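You operate a simulated robot arm through the tools that you are given. There is no shell and no other tool. Be economical: measure what you need, move in short steps, check, and stop when the job is done.

Carry out the task below with a simulated robot arm. There is one attempt and no reset: what you move stays moved.

TASK
Put the 16.5% remnant bobbin from the top of the blue bench on the green job card and the 6.5% remnant bobbin on top of the yellow sanding block.
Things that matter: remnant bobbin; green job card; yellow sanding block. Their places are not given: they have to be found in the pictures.

It is judged by the outcome, as a careful person would: the job done as asked, and still so three seconds after it is handed in. It fails if anything else is knocked over, pushed out of place, dropped, spilled or broken.

THE ROBOT
A 7-joint arm with a two-finger parallel gripper, fixed in place. Base frame: the origin is at the foot of the arm, x ahead of it, y to its left, z up; the work surface is at about z = 0. Lengths are in mm, angles in rad, forces in N, time in s.
With the tool pointing down near the work surface it reaches from about 240 to 620 mm from the base axis. Its first joint turns from -1.152 to 1.152 rad. Payload 2.6 kg.
Tool frame: the origin (TCP) lies between the finger pads and is the grasp point; the fingertips stand 30 mm ahead of it; z points along the fingers, y is the line along which they close. The gripper opens to 94 mm. The fingers are 28 mm wide and 10 mm thick; the gripper's body (50 by 96 mm) begins 55 mm behind the TCP.
Orientation is that of the tool frame in the base frame, as a unit quaternion [w, x, y, z]. With the fingers straight down and closing along the base's y, the tool's x points along the base's -x, its y along +y and its z along -z.

THE INTERFACE
- The arm moves only by the tool play_rows. Its argument "deltas" is a list of rows, each an object of numbers (a shift or turn left out is 0, a gripper value left out holds the last): "dx", "dy", "dz": the shift along the tool's x, y, z in units of 250 mm (1.0 is 250 mm); "wx", "wy", "wz": the turn, a rotation vector about the tool's x, y, z in units of 90 degrees (1.0 is 90 degrees); "gripper": the finger opening in mm, from 0 to 94. In form: [{"dx": .., "dy": .., "dz": .., "wx": .., "wy": .., "wz": .., "gripper": ..}, ...]. A call has 1 to 12 rows; each row is the pose to reach, as a shift and turn from the pose commanded when the call began, along the tool's axes at that moment. A call with a number of a shift or a turn outside -1 to 1 is refused whole. A row lasts 0.2 s, in which the tool goes at most 50 mm and 0.15 rad; a call with a longer step from one row to the next is refused whole, and so is a gripper value outside its range. A pose out of reach is approached as far as the arm can. The call stops where the force on the tool passes 40 N (or 10 N more than at its start, if that is more) or the arm is blocked; 0.2 s more then pass. The fingers move at their own pace (about 72 mm/s each) and stop on an object; they squeeze with about 25 N. The grip force told is the motor's: it shows also when the fingers shut on nothing. Time passes only in rows, and 0.2 s behind the last, so rows that repeat a pose let the fingers close. It gives the time, the measured TCP pose, the force on the tool (base axes), the opening and the grip force at its end, in the units of the frame above (readings bear some noise), and new pictures: "pictures" is both (left out), scene, wrist or none.
- Cameras (640 x 400 px; columns grow to the right, rows downward): "scene" is fixed at [31.2, 437.2, 548.4]; the picture's right is [-0.78, -0.63, 0.00], its down [-0.45, 0.55, -0.70] and it looks along [0.44, -0.54, -0.71] (base axes); focal length 351 px, centre (320, 200). "wrist" rides on the gripper at [-37, 0, -58] in the tool frame; the picture's right is [0.00, -1.00, 0.00], its down [0.97, 0.00, -0.24] and it looks along [0.24, 0.00, 0.97] (tool axes); focal length 218 px, centre (320, 200).
- probe_pixels(camera, pixels): for up to 12 pixels [column, row] of the newest picture of that camera ("zoom" is the newest enlarged one), the place [x, y, z] in the base frame of the surface seen there, good to about 3 mm. No time passes.
- close_up(camera, box): a new picture of the part [left, top, right, bottom] of that camera's present view, enlarged. No time passes.
- hand_in(): hands the job in; it is judged then, once.

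Work in short steps. Measure before you move; look again where a grasp or a placing could have gone wrong, and mend it. You have 60 turns and 100 pictures in all, the two below and enlarged ones among them. Open the gripper and draw the arm clear of the work before you hand the job in, unless the task says otherwise; then end with one line.

The tools are called as name(argument=value, ...) on one line, values as JSON. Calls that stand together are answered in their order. play_rows: Moves the arm, as the interface text tells. Its arguments: {"type":"object","properties":{"deltas":{"type":"array","items":{"type":"object","properties":{"dx":{"type":"number"},"dy":{"type":"number"},"dz":{"type":"number"},"wx":{"type":"number"},"wy":{"type":"number"},"wz":{"type":"number"},"gripper":{"type":"number"}}}},"pictures":{"type":"string","enum":["both","scene","wrist","none"]}},"required":["deltas"]} The other tools are called the same way: probe_pixels (camera, pixels) gives the place of the surface under pixels of a picture; close_up (camera, box) takes an enlarged picture of a part of a camera's view; hand_in () hands the job in.

At the start:

```text
clock: 0.0
tcp_pos: [375.9, 192.5, 250.1]
tool_rot: [0.0, -0.001, 1.0, 0.0]
force: [0.4, 0.3, -0.2]
opening: 94.2
finger_force: 0.2
```

scene: 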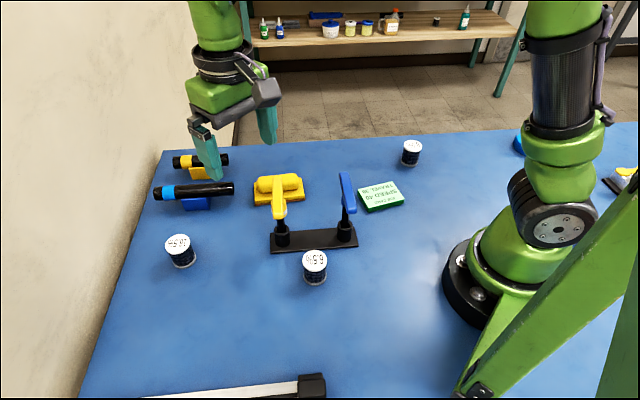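
wrist: 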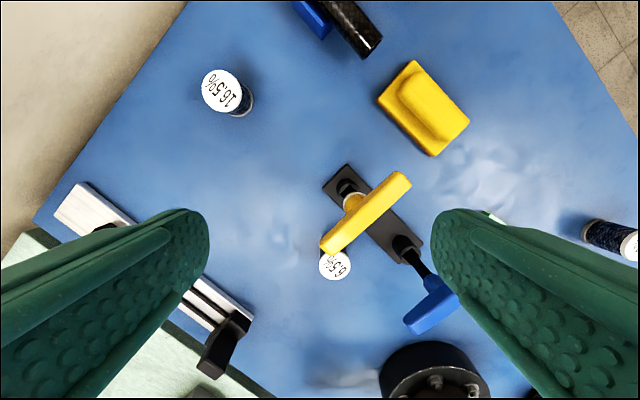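

The scene shows bobbins at (180,250), (315,266) and (411,152), with a green flat item at (380,195) and a yellow block at (278,188). I'll enlarge these and probe them.

close_up(camera="scene", box=[140, 130, 440, 300])

probe_pixels(camera="scene", pixels=[[178, 241], [315, 260], [411, 146], [380, 195], [278, 182], [262, 198], [297, 196], [278, 210], [345, 190], [282, 235], [363, 210], [402, 203]])

probe_pixels(camera="wrist", pixels=[[220, 90], [335, 265], [415, 62], [470, 122], [430, 155], [378, 100], [425, 105], [405, 180], [330, 245], [348, 165], [420, 250], [430, 305]])

```text
2.13 times, centred on (290, 215) of scene
```

zoom: 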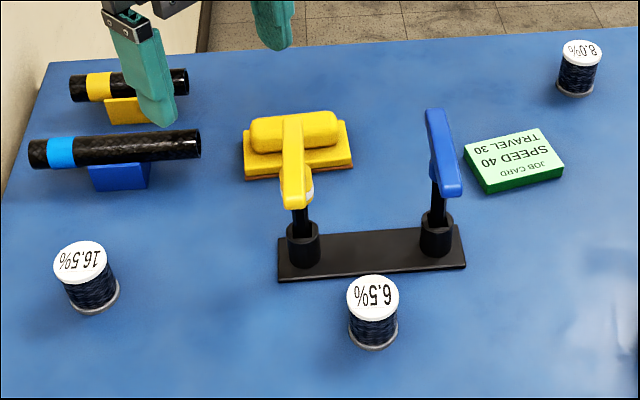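

```text
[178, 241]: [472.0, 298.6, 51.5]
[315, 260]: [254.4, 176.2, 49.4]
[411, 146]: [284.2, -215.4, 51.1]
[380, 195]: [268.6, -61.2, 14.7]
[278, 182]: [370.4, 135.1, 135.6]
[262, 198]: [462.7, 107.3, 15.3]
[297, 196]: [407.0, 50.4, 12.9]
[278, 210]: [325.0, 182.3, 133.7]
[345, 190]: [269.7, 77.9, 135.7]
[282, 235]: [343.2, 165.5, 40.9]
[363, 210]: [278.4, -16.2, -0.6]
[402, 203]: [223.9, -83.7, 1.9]
```

```text
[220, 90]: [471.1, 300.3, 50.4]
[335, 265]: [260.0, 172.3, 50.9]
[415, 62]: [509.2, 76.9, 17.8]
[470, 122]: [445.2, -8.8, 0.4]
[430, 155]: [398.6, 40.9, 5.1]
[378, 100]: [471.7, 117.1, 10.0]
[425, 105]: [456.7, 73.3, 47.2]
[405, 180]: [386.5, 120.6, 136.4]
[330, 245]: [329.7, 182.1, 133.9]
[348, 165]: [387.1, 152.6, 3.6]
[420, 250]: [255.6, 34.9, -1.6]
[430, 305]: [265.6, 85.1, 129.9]
```

Next I look closer at the sanding block, the bobbins and the card from the wrist camera.

close_up(camera="wrist", box=[360, 40, 490, 170])

close_up(camera="scene", box=[240, 160, 320, 210])

```text
3.08 times, centred on (425, 105) of wrist
```

zoom: 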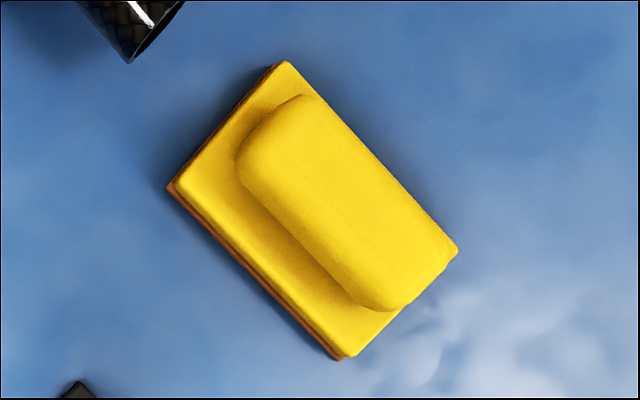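

```text
8.00 times, centred on (280, 185) of scene
```

zoom: 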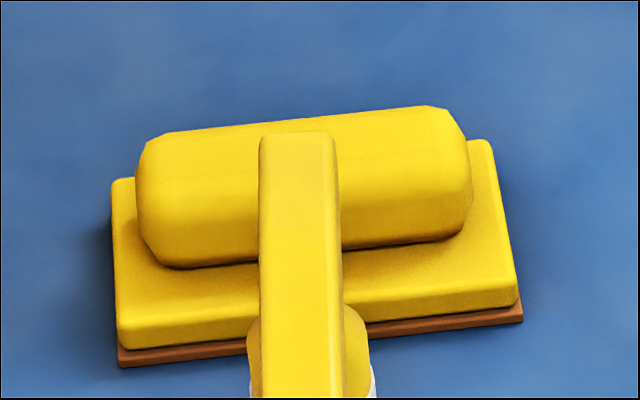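

Plan: hover above the 16.5% bobbin (top at about 471.5, 299, 51) at z ≈ 160, and measure from there.

play_rows(deltas=[{"dx": -0.096, "dy": 0.106, "dz": 0.05}, {"dx": -0.19, "dy": 0.212, "dz": 0.12}, {"dx": -0.286, "dy": 0.319, "dz": 0.2}, {"dx": -0.382, "dy": 0.426, "dz": 0.28}, {"dx": -0.382, "dy": 0.426, "dz": 0.36}, {"dx": -0.382, "dy": 0.426, "dz": 0.36}])

```text
clock: 1.4
tcp_pos: [471.3, 298.8, 159.1]
tool_rot: [0.0, 0.0, 1.0, 0.0]
force: [-0.1, -0.6, 0.5]
opening: 93.7
finger_force: 0.1
```

scene: 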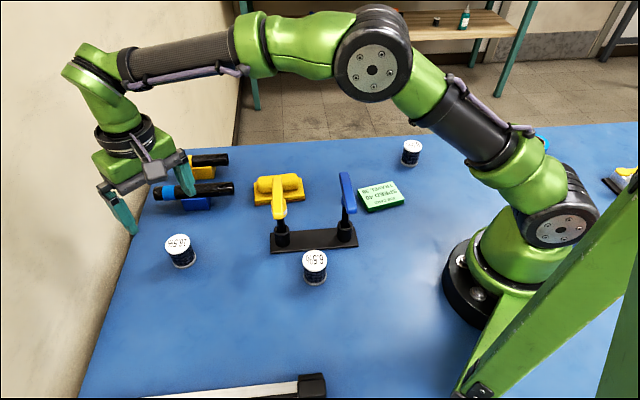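
wrist: 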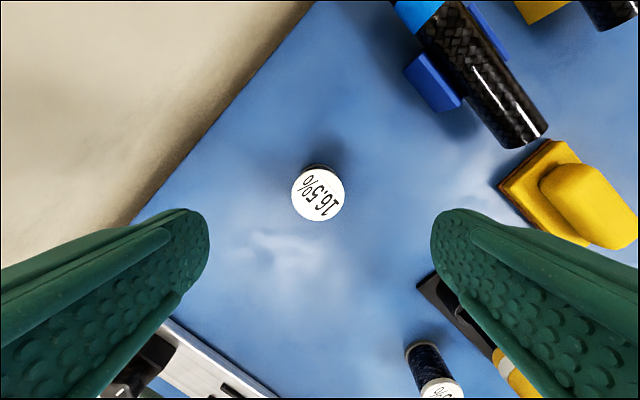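

The bobbin top is at (319,193) in the wrist view. I probe its edges and the wall.

probe_pixels(camera="wrist", pixels=[[319, 193], [296, 193], [342, 193], [319, 172], [319, 218], [180, 160], [100, 200], [430, 205], [560, 165], [590, 200], [615, 215], [570, 190]])

```text
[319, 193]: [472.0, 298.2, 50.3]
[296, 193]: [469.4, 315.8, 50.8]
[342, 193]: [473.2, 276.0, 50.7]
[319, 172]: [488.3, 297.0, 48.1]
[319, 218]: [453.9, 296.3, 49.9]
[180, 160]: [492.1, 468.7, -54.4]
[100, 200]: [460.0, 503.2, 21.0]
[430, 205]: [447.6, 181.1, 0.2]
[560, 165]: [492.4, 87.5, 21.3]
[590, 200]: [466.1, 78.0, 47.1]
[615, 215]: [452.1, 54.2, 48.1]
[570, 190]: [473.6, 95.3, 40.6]
```

Wall is clear. The bobbin is about 40 mm wide, centred near (471,297). I descend to z ≈ 37 and grip.

play_rows(deltas=[{"dy": -0.006, "dz": 0.14}, {"dy": -0.006, "dz": 0.28}, {"dy": -0.006, "dz": 0.4}, {"dy": -0.006, "dz": 0.46}, {"dy": -0.006, "dz": 0.492}, {"dy": -0.006, "dz": 0.492, "gripper": 20}, {"dy": -0.006, "dz": 0.492, "gripper": 20}, {"dy": -0.006, "dz": 0.492, "gripper": 20}, {"dy": -0.006, "dz": 0.492, "gripper": 20}])

```text
clock: 3.4
tcp_pos: [469.7, 298.4, 37.0]
tool_rot: [0.0, 0.0, 1.0, 0.0]
force: [0.3, -1.3, -0.7]
opening: 40.7
finger_force: 25.1
```

scene: 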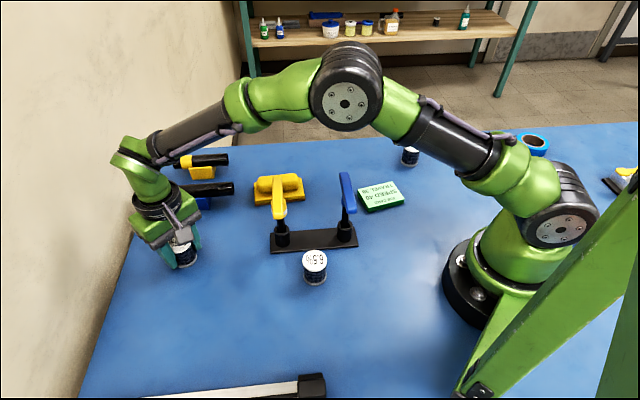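
wrist: 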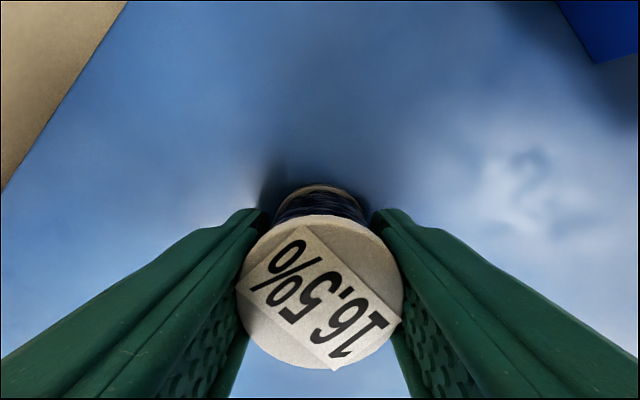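

Gripped at 40.7 mm. I lift straight up to z ≈ 235.

play_rows(deltas=[{"dz": -0.1}, {"dz": -0.26}, {"dz": -0.44}, {"dz": -0.62}, {"dz": -0.792}, {"dz": -0.792}], pictures="wrist")

probe_pixels(camera="scene", pixels=[[358, 190], [390, 181], [404, 200], [366, 210], [341, 175], [349, 175], [353, 210], [346, 210]])

```text
clock: 4.8
tcp_pos: [470.8, 294.9, 236.5]
tool_rot: [0.0, 0.001, 1.0, 0.0]
force: [0.1, 0.0, -0.8]
opening: 40.7
finger_force: 24.9
```

wrist: 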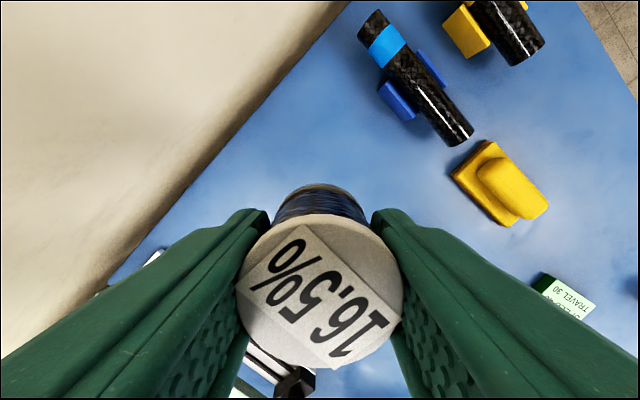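

```text
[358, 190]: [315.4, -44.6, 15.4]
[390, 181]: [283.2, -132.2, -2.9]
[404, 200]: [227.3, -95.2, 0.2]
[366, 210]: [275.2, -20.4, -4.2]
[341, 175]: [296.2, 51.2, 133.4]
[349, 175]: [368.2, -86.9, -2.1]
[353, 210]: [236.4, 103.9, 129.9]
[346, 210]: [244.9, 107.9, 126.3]
```

Travelling toward the card at z ≈ 236, well above the handles (136).

play_rows(deltas=[{"dx": 0.06, "dy": -0.1}, {"dx": 0.14, "dy": -0.24}, {"dx": 0.23, "dy": -0.39}, {"dx": 0.32, "dy": -0.54}, {"dx": 0.41, "dy": -0.69}, {"dx": 0.5, "dy": -0.84}, {"dx": 0.57, "dy": -0.95}, {"dx": 0.57, "dy": -0.95}], pictures="none")

play_rows(deltas=[{"dx": 0.04, "dy": -0.1}, {"dx": 0.08, "dy": -0.24}, {"dx": 0.13, "dy": -0.38}, {"dx": 0.16, "dy": -0.48}, {"dx": 0.16, "dy": -0.48}])

```text
clock: 6.6
tcp_pos: [327.7, 59.0, 236.2]
tool_rot: [0.0, 0.0, 1.0, 0.0]
force: [-0.4, -0.2, -0.8]
opening: 40.4
finger_force: 24.5
```

```text
clock: 7.8
tcp_pos: [288.0, -61.1, 235.3]
tool_rot: [0.0, -0.001, 1.0, 0.0]
force: [-0.8, 0.0, -1.1]
opening: 40.3
finger_force: 25.5
```

scene: 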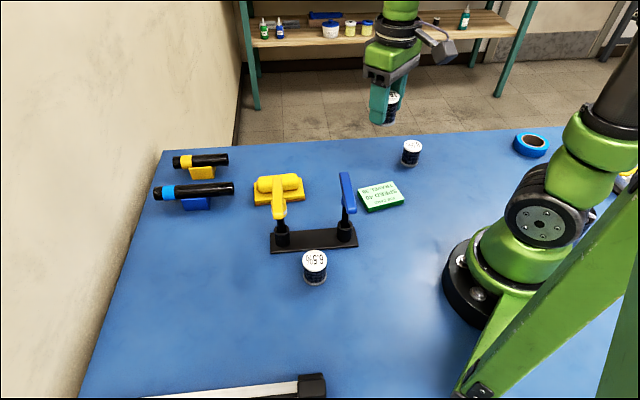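
wrist: 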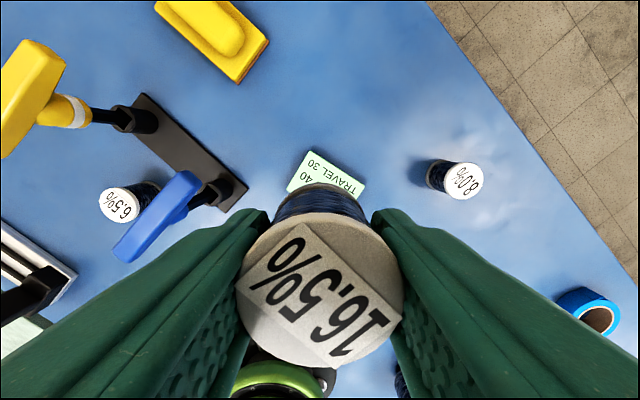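

Measuring the card's top-face corners precisely.

close_up(camera="scene", box=[340, 170, 420, 220])

```text
8.00 times, centred on (380, 195) of scene
```

zoom: 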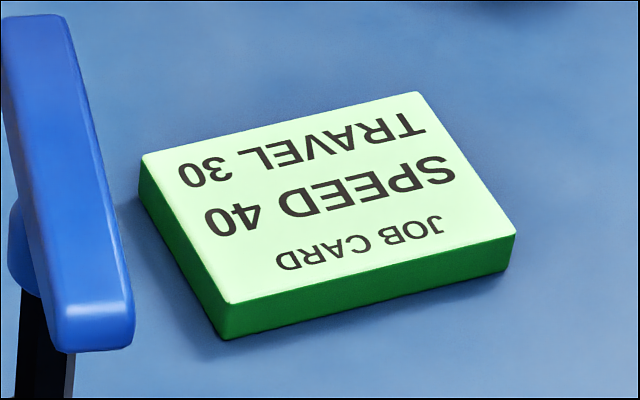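

probe_pixels(camera="zoom", pixels=[[150, 160], [412, 97], [508, 232], [235, 296], [326, 196]])

```text
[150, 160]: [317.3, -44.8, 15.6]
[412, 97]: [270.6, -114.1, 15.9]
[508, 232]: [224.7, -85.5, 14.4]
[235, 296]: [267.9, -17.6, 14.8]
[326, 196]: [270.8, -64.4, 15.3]
```

Card centre is about (270.5,-65), top at z ≈ 15. I descend until the bobbin bottom is about at the card top (TCP z ≈ 53).

play_rows(deltas=[{"dx": 0.07, "dy": -0.016, "dz": 0.1}, {"dx": 0.07, "dy": -0.016, "dz": 0.26}, {"dx": 0.07, "dy": -0.016, "dz": 0.42}, {"dx": 0.07, "dy": -0.016, "dz": 0.56}, {"dx": 0.07, "dy": -0.016, "dz": 0.66}, {"dx": 0.07, "dy": -0.016, "dz": 0.7}, {"dx": 0.07, "dy": -0.016, "dz": 0.72}, {"dx": 0.07, "dy": -0.016, "dz": 0.728}, {"dx": 0.07, "dy": -0.016, "dz": 0.728}])

```text
clock: 9.8
tcp_pos: [270.3, -63.2, 53.4]
tool_rot: [0.0, 0.0, 1.0, -0.001]
force: [-0.5, 0.0, -1.6]
opening: 40.8
finger_force: 24.9
```

scene: 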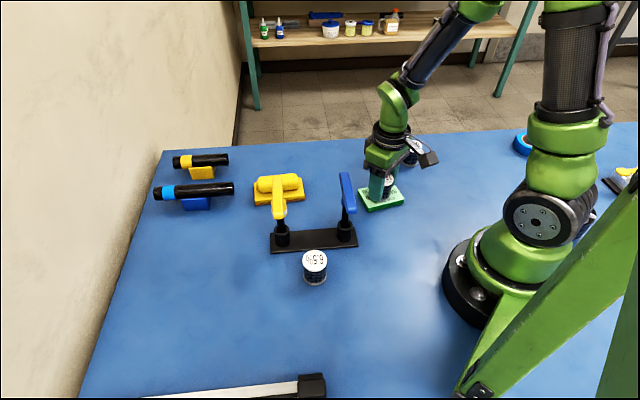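
wrist: 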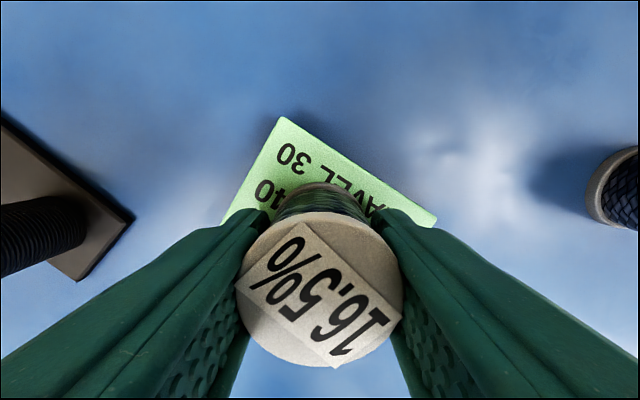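

Bobbin is centred over the card. I ease down 1 mm, open, wait, then rise.

play_rows(deltas=[{"dz": 0.004}, {"dz": 0.004, "gripper": 50}, {"dz": 0.004, "gripper": 80}, {"dz": 0.004, "gripper": 80}, {"dz": 0.004, "gripper": 80}, {"dz": -0.06, "gripper": 80}, {"dz": -0.2, "gripper": 80}, {"dz": -0.38}, {"dz": -0.56}, {"dz": -0.728}, {"dz": -0.728}])

```text
clock: 12.2
tcp_pos: [271.0, -61.9, 236.3]
tool_rot: [0.0, -0.001, 1.0, 0.0]
force: [-0.2, 0.2, 0.4]
opening: 79.8
finger_force: 0.1
```

scene: 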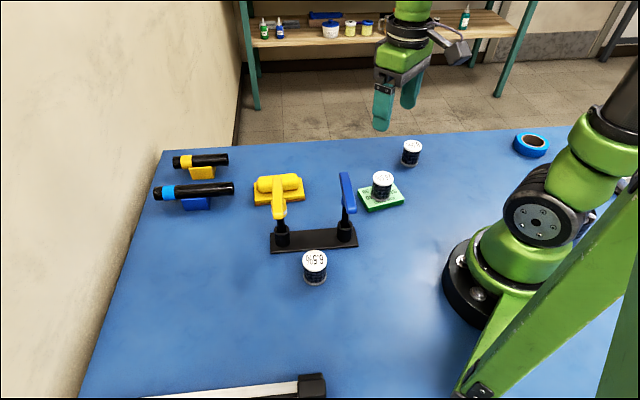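
wrist: 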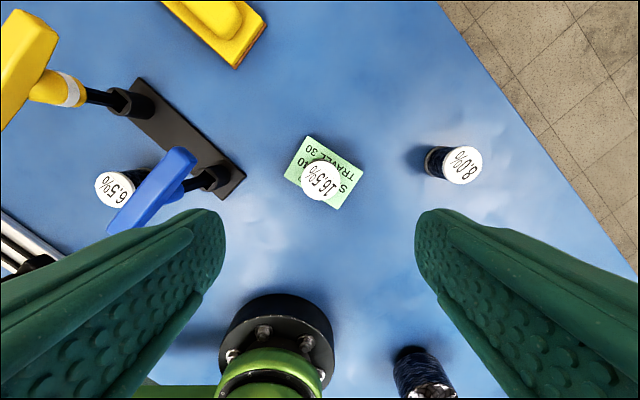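

16.5% bobbin stands centred on the card. Next I move high over to the 6.5% bobbin, passing over the handles at z ≈ 236.

play_rows(deltas=[{"dy": 0.1}, {"dy": 0.26}, {"dx": 0.02, "dy": 0.44}, {"dx": 0.04, "dy": 0.62}, {"dx": 0.06, "dy": 0.8}, {"dx": 0.06, "dy": 0.95}, {"dx": 0.06, "dy": 0.95}])

close_up(camera="scene", box=[250, 165, 378, 295])

```text
clock: 13.8
tcp_pos: [254.6, 174.2, 236.5]
tool_rot: [0.0, 0.0, 1.0, 0.0]
force: [-0.4, -0.5, -0.6]
opening: 79.7
finger_force: 0.1
```

scene: 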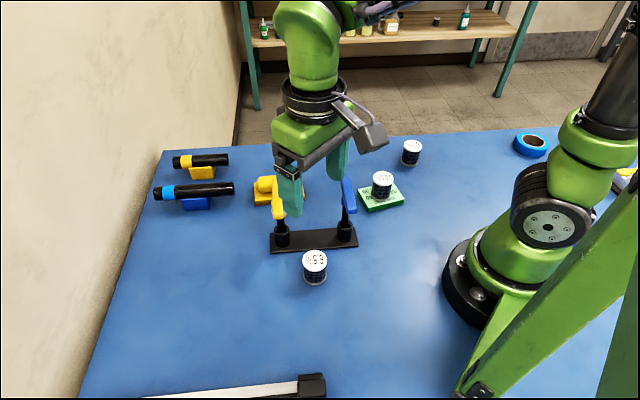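
wrist: 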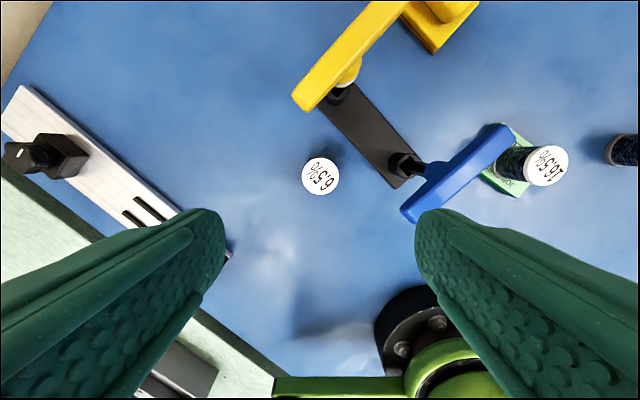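

```text
3.08 times, centred on (314, 230) of scene
```

zoom: 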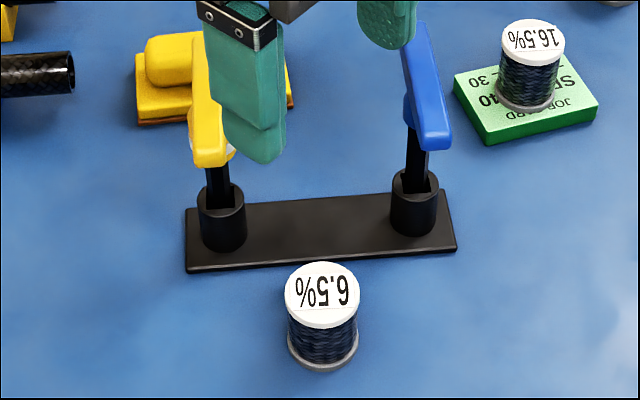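

Measuring bobbin, plate edge and handle ends.

probe_pixels(camera="wrist", pixels=[[321, 176], [305, 176], [337, 176], [321, 160], [321, 193], [345, 138], [365, 160], [392, 186], [298, 95], [309, 108], [404, 209], [412, 219]])

```text
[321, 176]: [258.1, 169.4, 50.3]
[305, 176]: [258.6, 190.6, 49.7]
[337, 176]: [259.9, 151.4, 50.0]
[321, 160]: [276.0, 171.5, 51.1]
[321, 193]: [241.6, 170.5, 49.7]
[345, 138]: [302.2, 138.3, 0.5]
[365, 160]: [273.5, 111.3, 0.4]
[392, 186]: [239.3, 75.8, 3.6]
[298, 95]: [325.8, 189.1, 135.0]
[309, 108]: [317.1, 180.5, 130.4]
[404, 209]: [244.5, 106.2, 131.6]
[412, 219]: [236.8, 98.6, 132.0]
```

Plate edge lies about 54 mm from the bobbin centre (258.8,171). I'll turn about 43° so the long gripper axis passes between the two handle ends, with a 66 mm opening.

play_rows(deltas=[{"dx": -0.01, "dy": -0.01, "wz": -0.08, "gripper": 66}, {"dx": -0.01, "dy": -0.01, "wz": -0.165}, {"dx": -0.01, "dy": -0.01, "wz": -0.25}, {"dx": -0.01, "dy": -0.01, "wz": -0.335}, {"dx": -0.01, "dy": -0.01, "wz": -0.42}, {"dx": -0.01, "dy": -0.01, "wz": -0.484}, {"dx": -0.01, "dy": -0.01, "wz": -0.484}])

```text
clock: 15.4
tcp_pos: [259.4, 171.3, 235.2]
tool_rot: [0.0, -0.372, 0.928, -0.001]
force: [-0.5, 0.4, -1.1]
opening: 66.2
finger_force: 0.2
```

scene: 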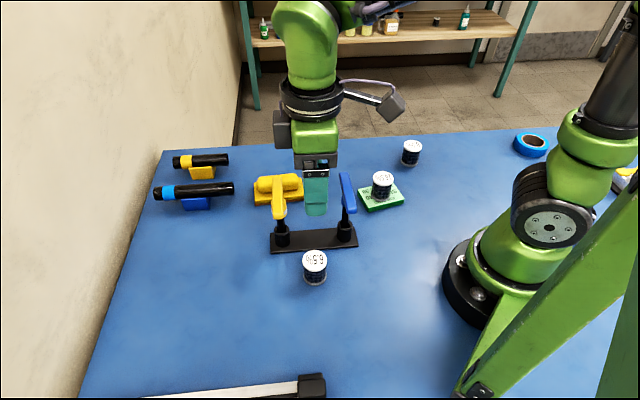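
wrist: 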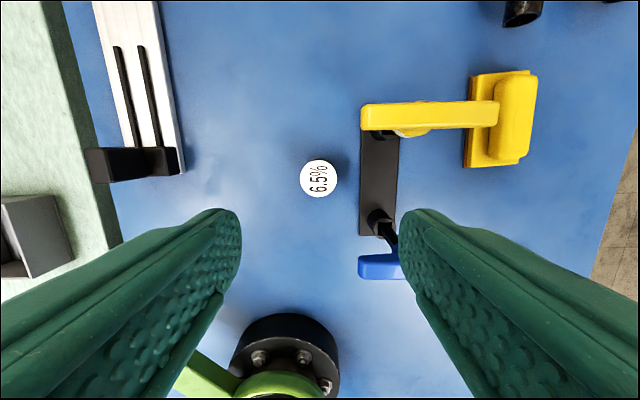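

There's an appendage at scene (390,105) on the blue-handle side; I check its location before descending.

probe_pixels(camera="scene", pixels=[[390, 105], [391, 120], [378, 108], [402, 100], [284, 130], [280, 145], [365, 100], [315, 210], [315, 160], [316, 140]])

close_up(camera="scene", box=[250, 60, 420, 290])

```text
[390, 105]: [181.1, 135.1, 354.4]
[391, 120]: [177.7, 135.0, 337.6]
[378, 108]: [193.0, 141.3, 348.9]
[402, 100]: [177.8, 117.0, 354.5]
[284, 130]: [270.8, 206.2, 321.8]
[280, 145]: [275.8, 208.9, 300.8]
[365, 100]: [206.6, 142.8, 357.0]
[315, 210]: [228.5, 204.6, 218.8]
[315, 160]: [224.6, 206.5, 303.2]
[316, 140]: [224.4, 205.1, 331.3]
```

```text
1.74 times, centred on (335, 175) of scene
```

zoom: 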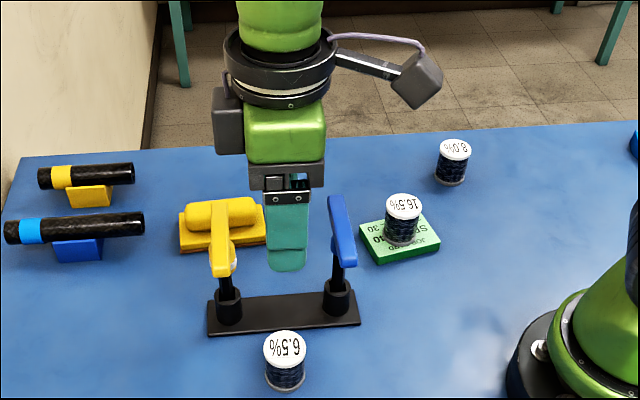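

Clearances are fine (appendage ~60 mm from the blue handle in plan). Descending partway to check.

play_rows(deltas=[{"dz": 0.12}, {"dz": 0.26}, {"dz": 0.4}, {"dz": 0.5}, {"dz": 0.5}])

```text
clock: 16.6
tcp_pos: [260.5, 171.6, 110.9]
tool_rot: [-0.001, -0.372, 0.928, 0.001]
force: [0.3, -0.8, 0.0]
opening: 66.0
finger_force: 0.1
```

scene: 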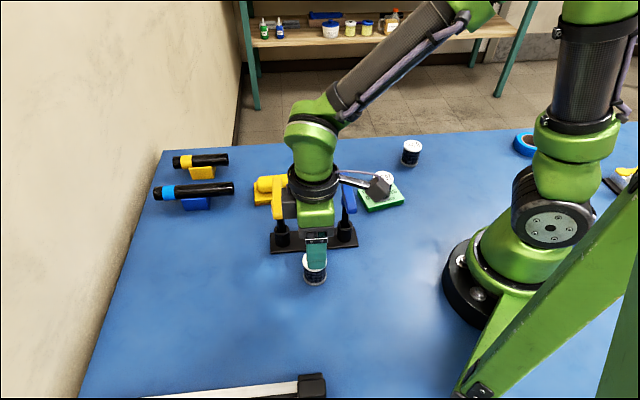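
wrist: 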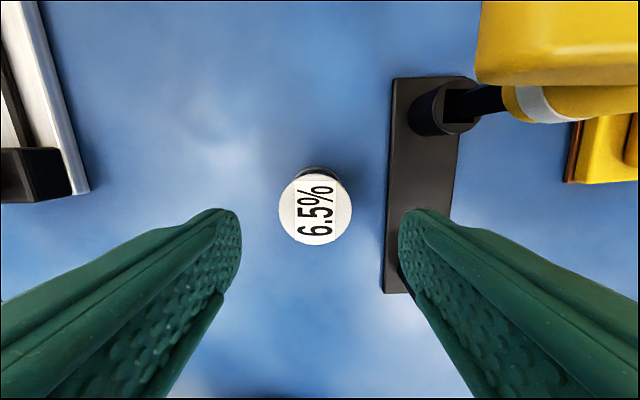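

Bobbin sits about 2.5 mm toward tool +y. I verify the flange ring height versus handle tops before the final descent.

close_up(camera="scene", box=[250, 140, 410, 290])

probe_pixels(camera="scene", pixels=[[316, 196], [316, 200], [292, 190], [337, 190], [284, 215], [278, 205], [377, 196], [345, 215]])

```text
2.67 times, centred on (330, 215) of scene
```

zoom: 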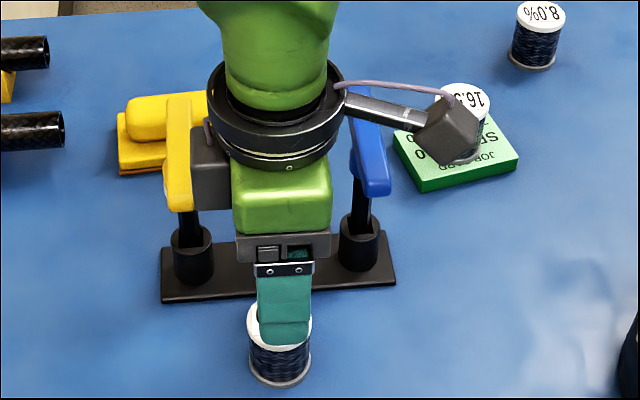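

```text
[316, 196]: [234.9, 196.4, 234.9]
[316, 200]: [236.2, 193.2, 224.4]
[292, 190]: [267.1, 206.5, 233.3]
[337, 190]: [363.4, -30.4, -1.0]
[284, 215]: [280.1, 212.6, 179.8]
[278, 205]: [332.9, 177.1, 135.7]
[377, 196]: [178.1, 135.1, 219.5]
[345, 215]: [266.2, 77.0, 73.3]
```

Ring bottom will be at ~154, above the handles. Final descent and grip.

play_rows(deltas=[{"dy": 0.009, "dz": 0.08}, {"dy": 0.009, "dz": 0.17}, {"dy": 0.009, "dz": 0.24}, {"dy": 0.009, "dz": 0.28}, {"dy": 0.009, "dz": 0.296}, {"dy": 0.009, "dz": 0.296, "gripper": 20}, {"dy": 0.009, "dz": 0.296, "gripper": 20}, {"dy": 0.009, "dz": 0.296, "gripper": 20}, {"dy": 0.009, "dz": 0.296, "gripper": 20}])

```text
clock: 18.6
tcp_pos: [256.5, 173.0, 37.1]
tool_rot: [0.0, -0.371, 0.928, 0.0]
force: [0.3, 0.1, 0.2]
opening: 40.4
finger_force: 24.6
```

scene: 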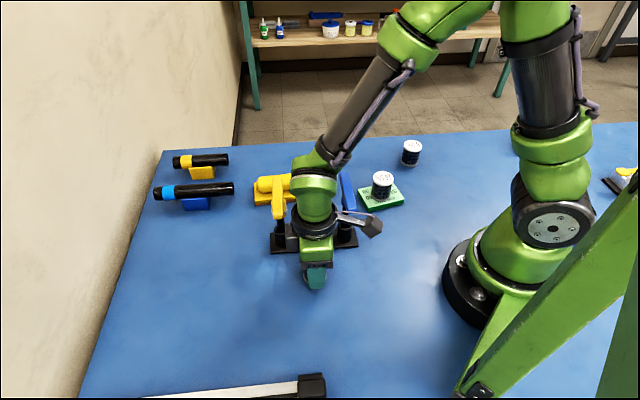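
wrist: 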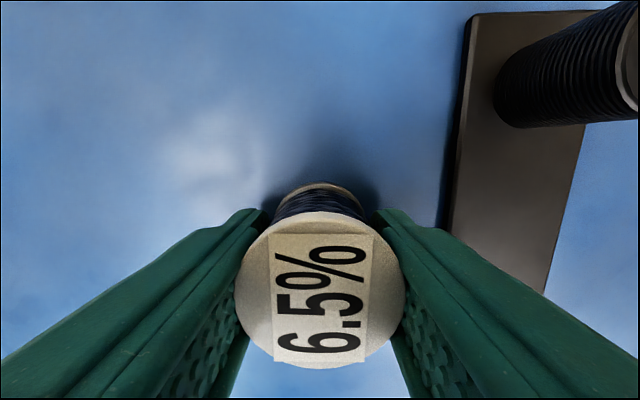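

Gripped. Lift straight up to z ≈ 237.

play_rows(deltas=[{"dz": -0.1}, {"dz": -0.26}, {"dz": -0.44}, {"dz": -0.62}, {"dz": -0.8}, {"dz": -0.8}])

```text
clock: 20.0
tcp_pos: [255.1, 175.2, 236.8]
tool_rot: [0.0, -0.371, 0.929, 0.0]
force: [0.7, 0.5, -0.4]
opening: 40.7
finger_force: 24.3
```

scene: 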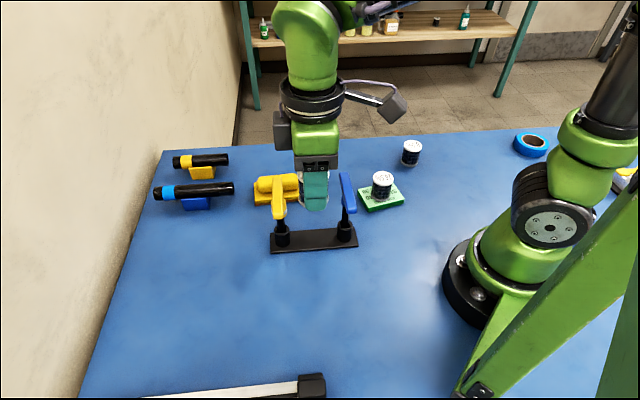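
wrist: 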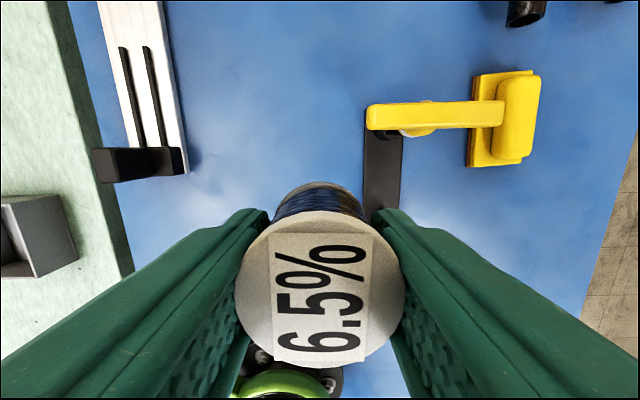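

Moving along tool −y (≈218 mm) to stop just short of the block for a near-vertical view of it.

play_rows(deltas=[{"dy": -0.1}, {"dy": -0.25}, {"dy": -0.42}, {"dy": -0.59}, {"dy": -0.75}, {"dy": -0.87}, {"dy": -0.87}])

close_up(camera="wrist", box=[220, 60, 420, 220])

```text
clock: 21.6
tcp_pos: [407.5, 16.3, 238.1]
tool_rot: [0.0, -0.371, 0.929, 0.0]
force: [0.7, 0.5, -0.6]
opening: 40.3
finger_force: 25.2
```

scene: 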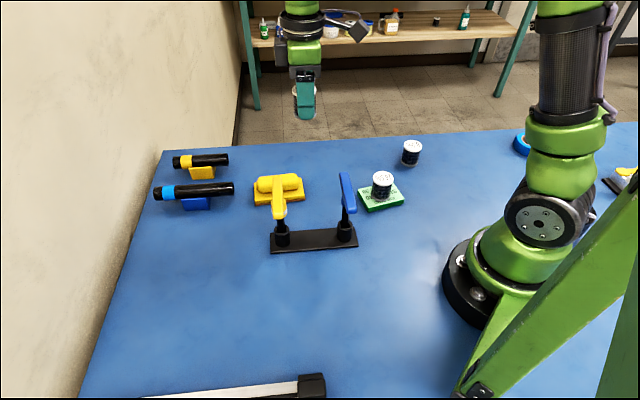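
wrist: 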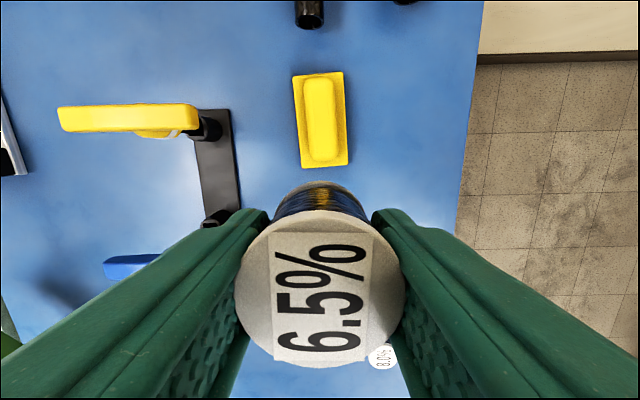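

```text
2.50 times, centred on (320, 140) of wrist
```

zoom: 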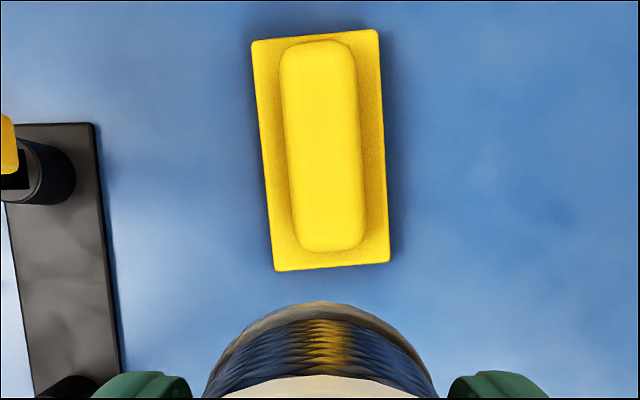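

Probing the ridge top profile across and along.

probe_pixels(camera="zoom", pixels=[[285, 145], [293, 145], [303, 145], [313, 145], [323, 145], [333, 145], [343, 145], [353, 145], [360, 145], [319, 60], [326, 225], [321, 105]])

close_up(camera="wrist", box=[285, 70, 361, 172])

```text
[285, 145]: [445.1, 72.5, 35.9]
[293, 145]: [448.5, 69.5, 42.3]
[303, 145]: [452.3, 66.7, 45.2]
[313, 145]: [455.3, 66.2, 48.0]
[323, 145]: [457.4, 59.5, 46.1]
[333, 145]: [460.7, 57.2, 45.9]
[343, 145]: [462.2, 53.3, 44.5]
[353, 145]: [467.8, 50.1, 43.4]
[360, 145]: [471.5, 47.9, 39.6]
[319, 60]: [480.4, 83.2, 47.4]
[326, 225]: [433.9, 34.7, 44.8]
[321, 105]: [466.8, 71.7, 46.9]
```

```text
3.92 times, centred on (323, 121) of wrist
```

zoom: 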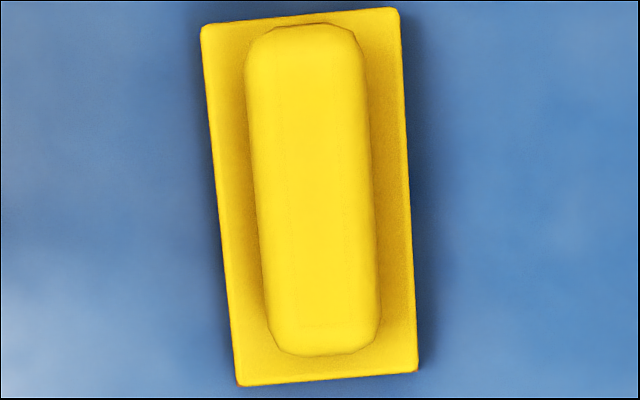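

Ridge has a ~17 mm flat strip with centre ≈ (457.8,60.3,46.5). I move over it and descend to z ≈ 96, then verify.

play_rows(deltas=[{"dx": -0.1, "dy": -0.004}, {"dx": -0.2, "dy": -0.009}, {"dx": -0.27, "dy": -0.009}, {"dx": -0.27, "dy": -0.009, "dz": 0.12}, {"dx": -0.27, "dy": -0.009, "dz": 0.28}, {"dx": -0.27, "dy": -0.009, "dz": 0.42}, {"dx": -0.27, "dy": -0.009, "dz": 0.52}, {"dx": -0.27, "dy": -0.009, "dz": 0.56}, {"dx": -0.27, "dy": -0.009, "dz": 0.56}])

close_up(camera="scene", box=[230, 120, 330, 220])

```text
clock: 23.6
tcp_pos: [456.4, 60.1, 96.6]
tool_rot: [0.0, -0.371, 0.929, 0.0]
force: [0.8, -1.1, -0.7]
opening: 40.5
finger_force: 25.3
```

scene: 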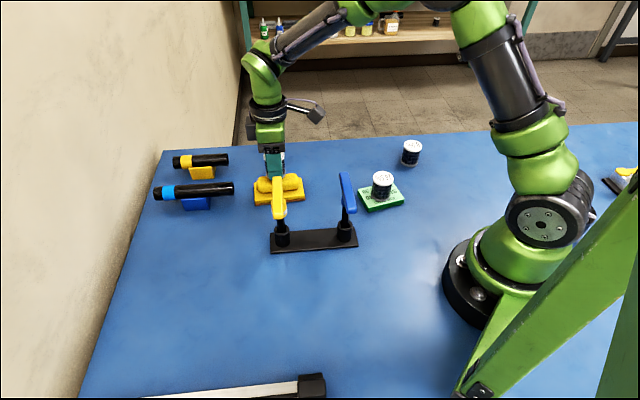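
wrist: 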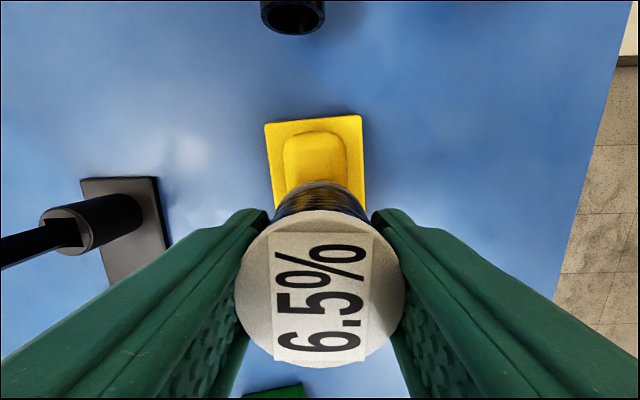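

```text
4.00 times, centred on (280, 170) of scene
```

zoom: 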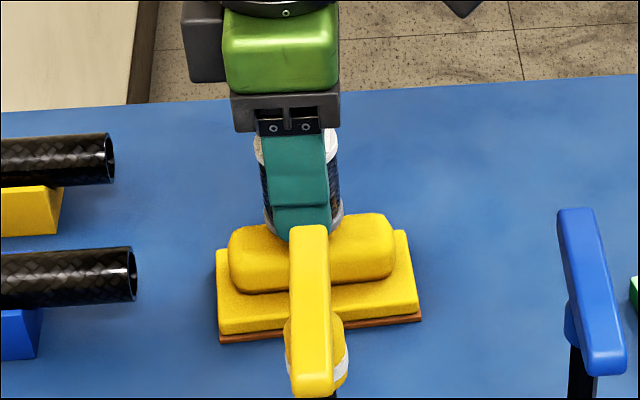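

Alignment looks centred; quick check of the visible ridge points.

probe_pixels(camera="wrist", pixels=[[288, 165], [346, 165], [317, 165], [287, 145], [345, 145], [316, 145], [300, 165], [333, 165]])

```text
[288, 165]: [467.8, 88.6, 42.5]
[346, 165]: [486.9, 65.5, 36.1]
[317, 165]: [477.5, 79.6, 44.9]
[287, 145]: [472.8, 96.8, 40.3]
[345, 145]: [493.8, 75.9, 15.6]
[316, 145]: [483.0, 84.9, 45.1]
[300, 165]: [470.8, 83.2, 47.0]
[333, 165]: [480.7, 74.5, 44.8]
```

Centred within ~1–2 mm; nudge 1 mm and descend slowly to contact (~83.5).

play_rows(deltas=[{"dy": -0.005, "dz": 0.02}, {"dy": -0.005, "dz": 0.036}, {"dy": -0.005, "dz": 0.044}, {"dy": -0.005, "dz": 0.048}, {"dy": -0.005, "dz": 0.05}, {"dy": -0.005, "dz": 0.05}], pictures="scene")

close_up(camera="scene", box=[240, 140, 320, 220])

```text
clock: 25.0
tcp_pos: [457.8, 60.0, 83.1]
tool_rot: [0.0, -0.371, 0.928, 0.0]
force: [-0.6, -0.2, -1.0]
opening: 40.5
finger_force: 24.7
```

scene: 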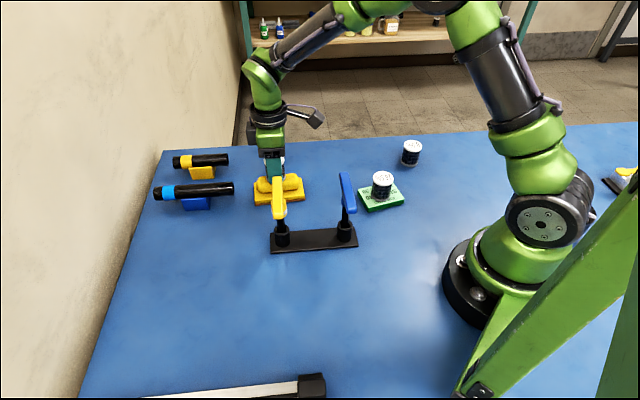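

```text
5.00 times, centred on (280, 180) of scene
```

zoom: 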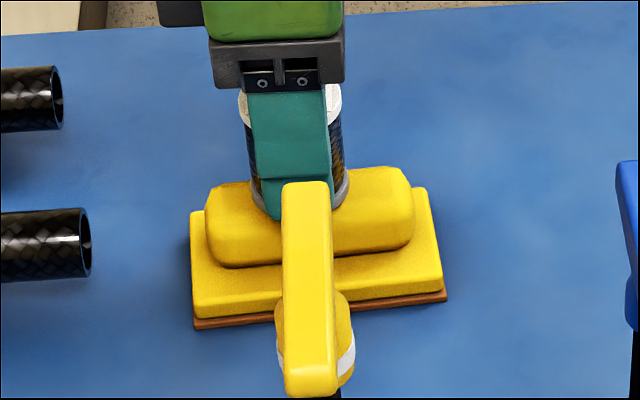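

No contact force yet; step down gently in 0.5 mm rows.

play_rows(deltas=[{"dz": 0.002}, {"dz": 0.004}, {"dz": 0.006}, {"dz": 0.006}], pictures="none")

```text
clock: 26.0
tcp_pos: [458.4, 60.4, 82.6]
tool_rot: [0.001, -0.371, 0.928, 0.0]
force: [-0.3, -0.1, 5.0]
opening: 40.4
finger_force: 25.1
```

Contact (5 N up). Release, rise slowly.

play_rows(deltas=[{"gripper": 44}, {"gripper": 50}, {"gripper": 70}, {"gripper": 70}, {"gripper": 70}, {"dz": -0.06}, {"dz": -0.2}, {"dz": -0.38}, {"dz": -0.56}, {"dz": -0.62}, {"dz": -0.62}])

close_up(camera="scene", box=[240, 130, 440, 250])

```text
clock: 28.4
tcp_pos: [457.4, 59.3, 237.8]
tool_rot: [0.0, -0.371, 0.929, 0.0]
force: [-0.2, 0.5, -1.1]
opening: 70.1
finger_force: 0.0
```

scene: 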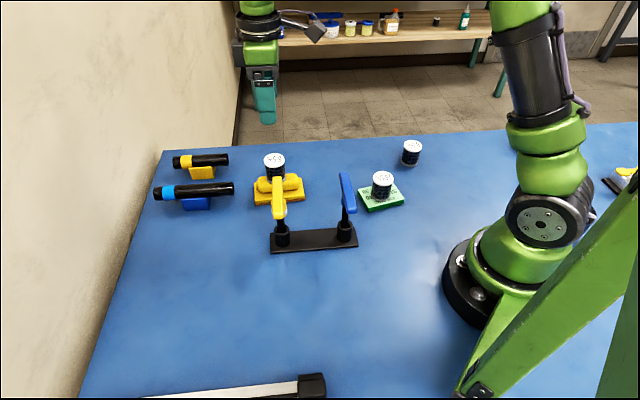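
wrist: 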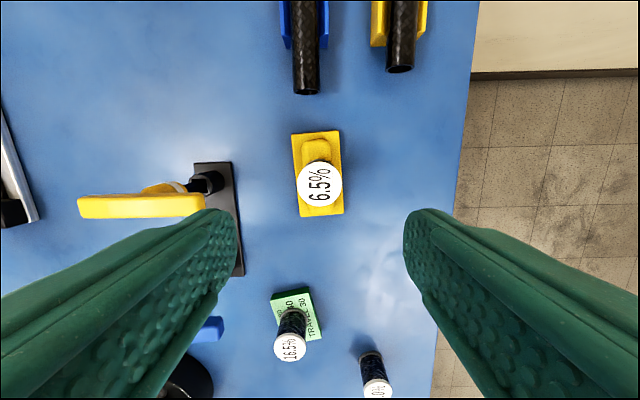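

```text
3.20 times, centred on (340, 190) of scene
```

zoom: 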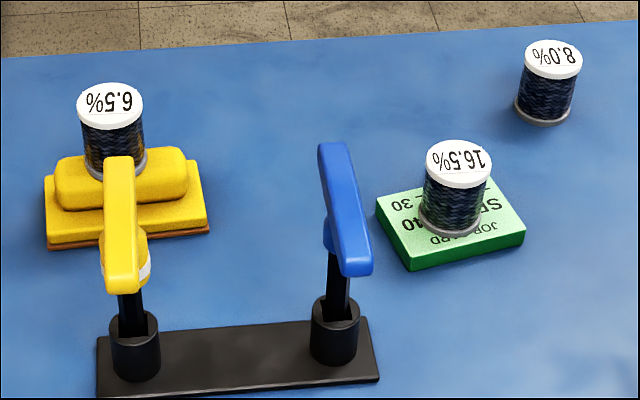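

Both bobbins stand upright where they should, everything else looks undisturbed, and the open gripper is well clear. Handing in.

hand_in()

```text
The job is handed in.
```

The 16.5% bobbin is on the green job card and the 6.5% bobbin is on top of the yellow sanding block. Both were standing upright with the gripper open and clear when I handed the job in.
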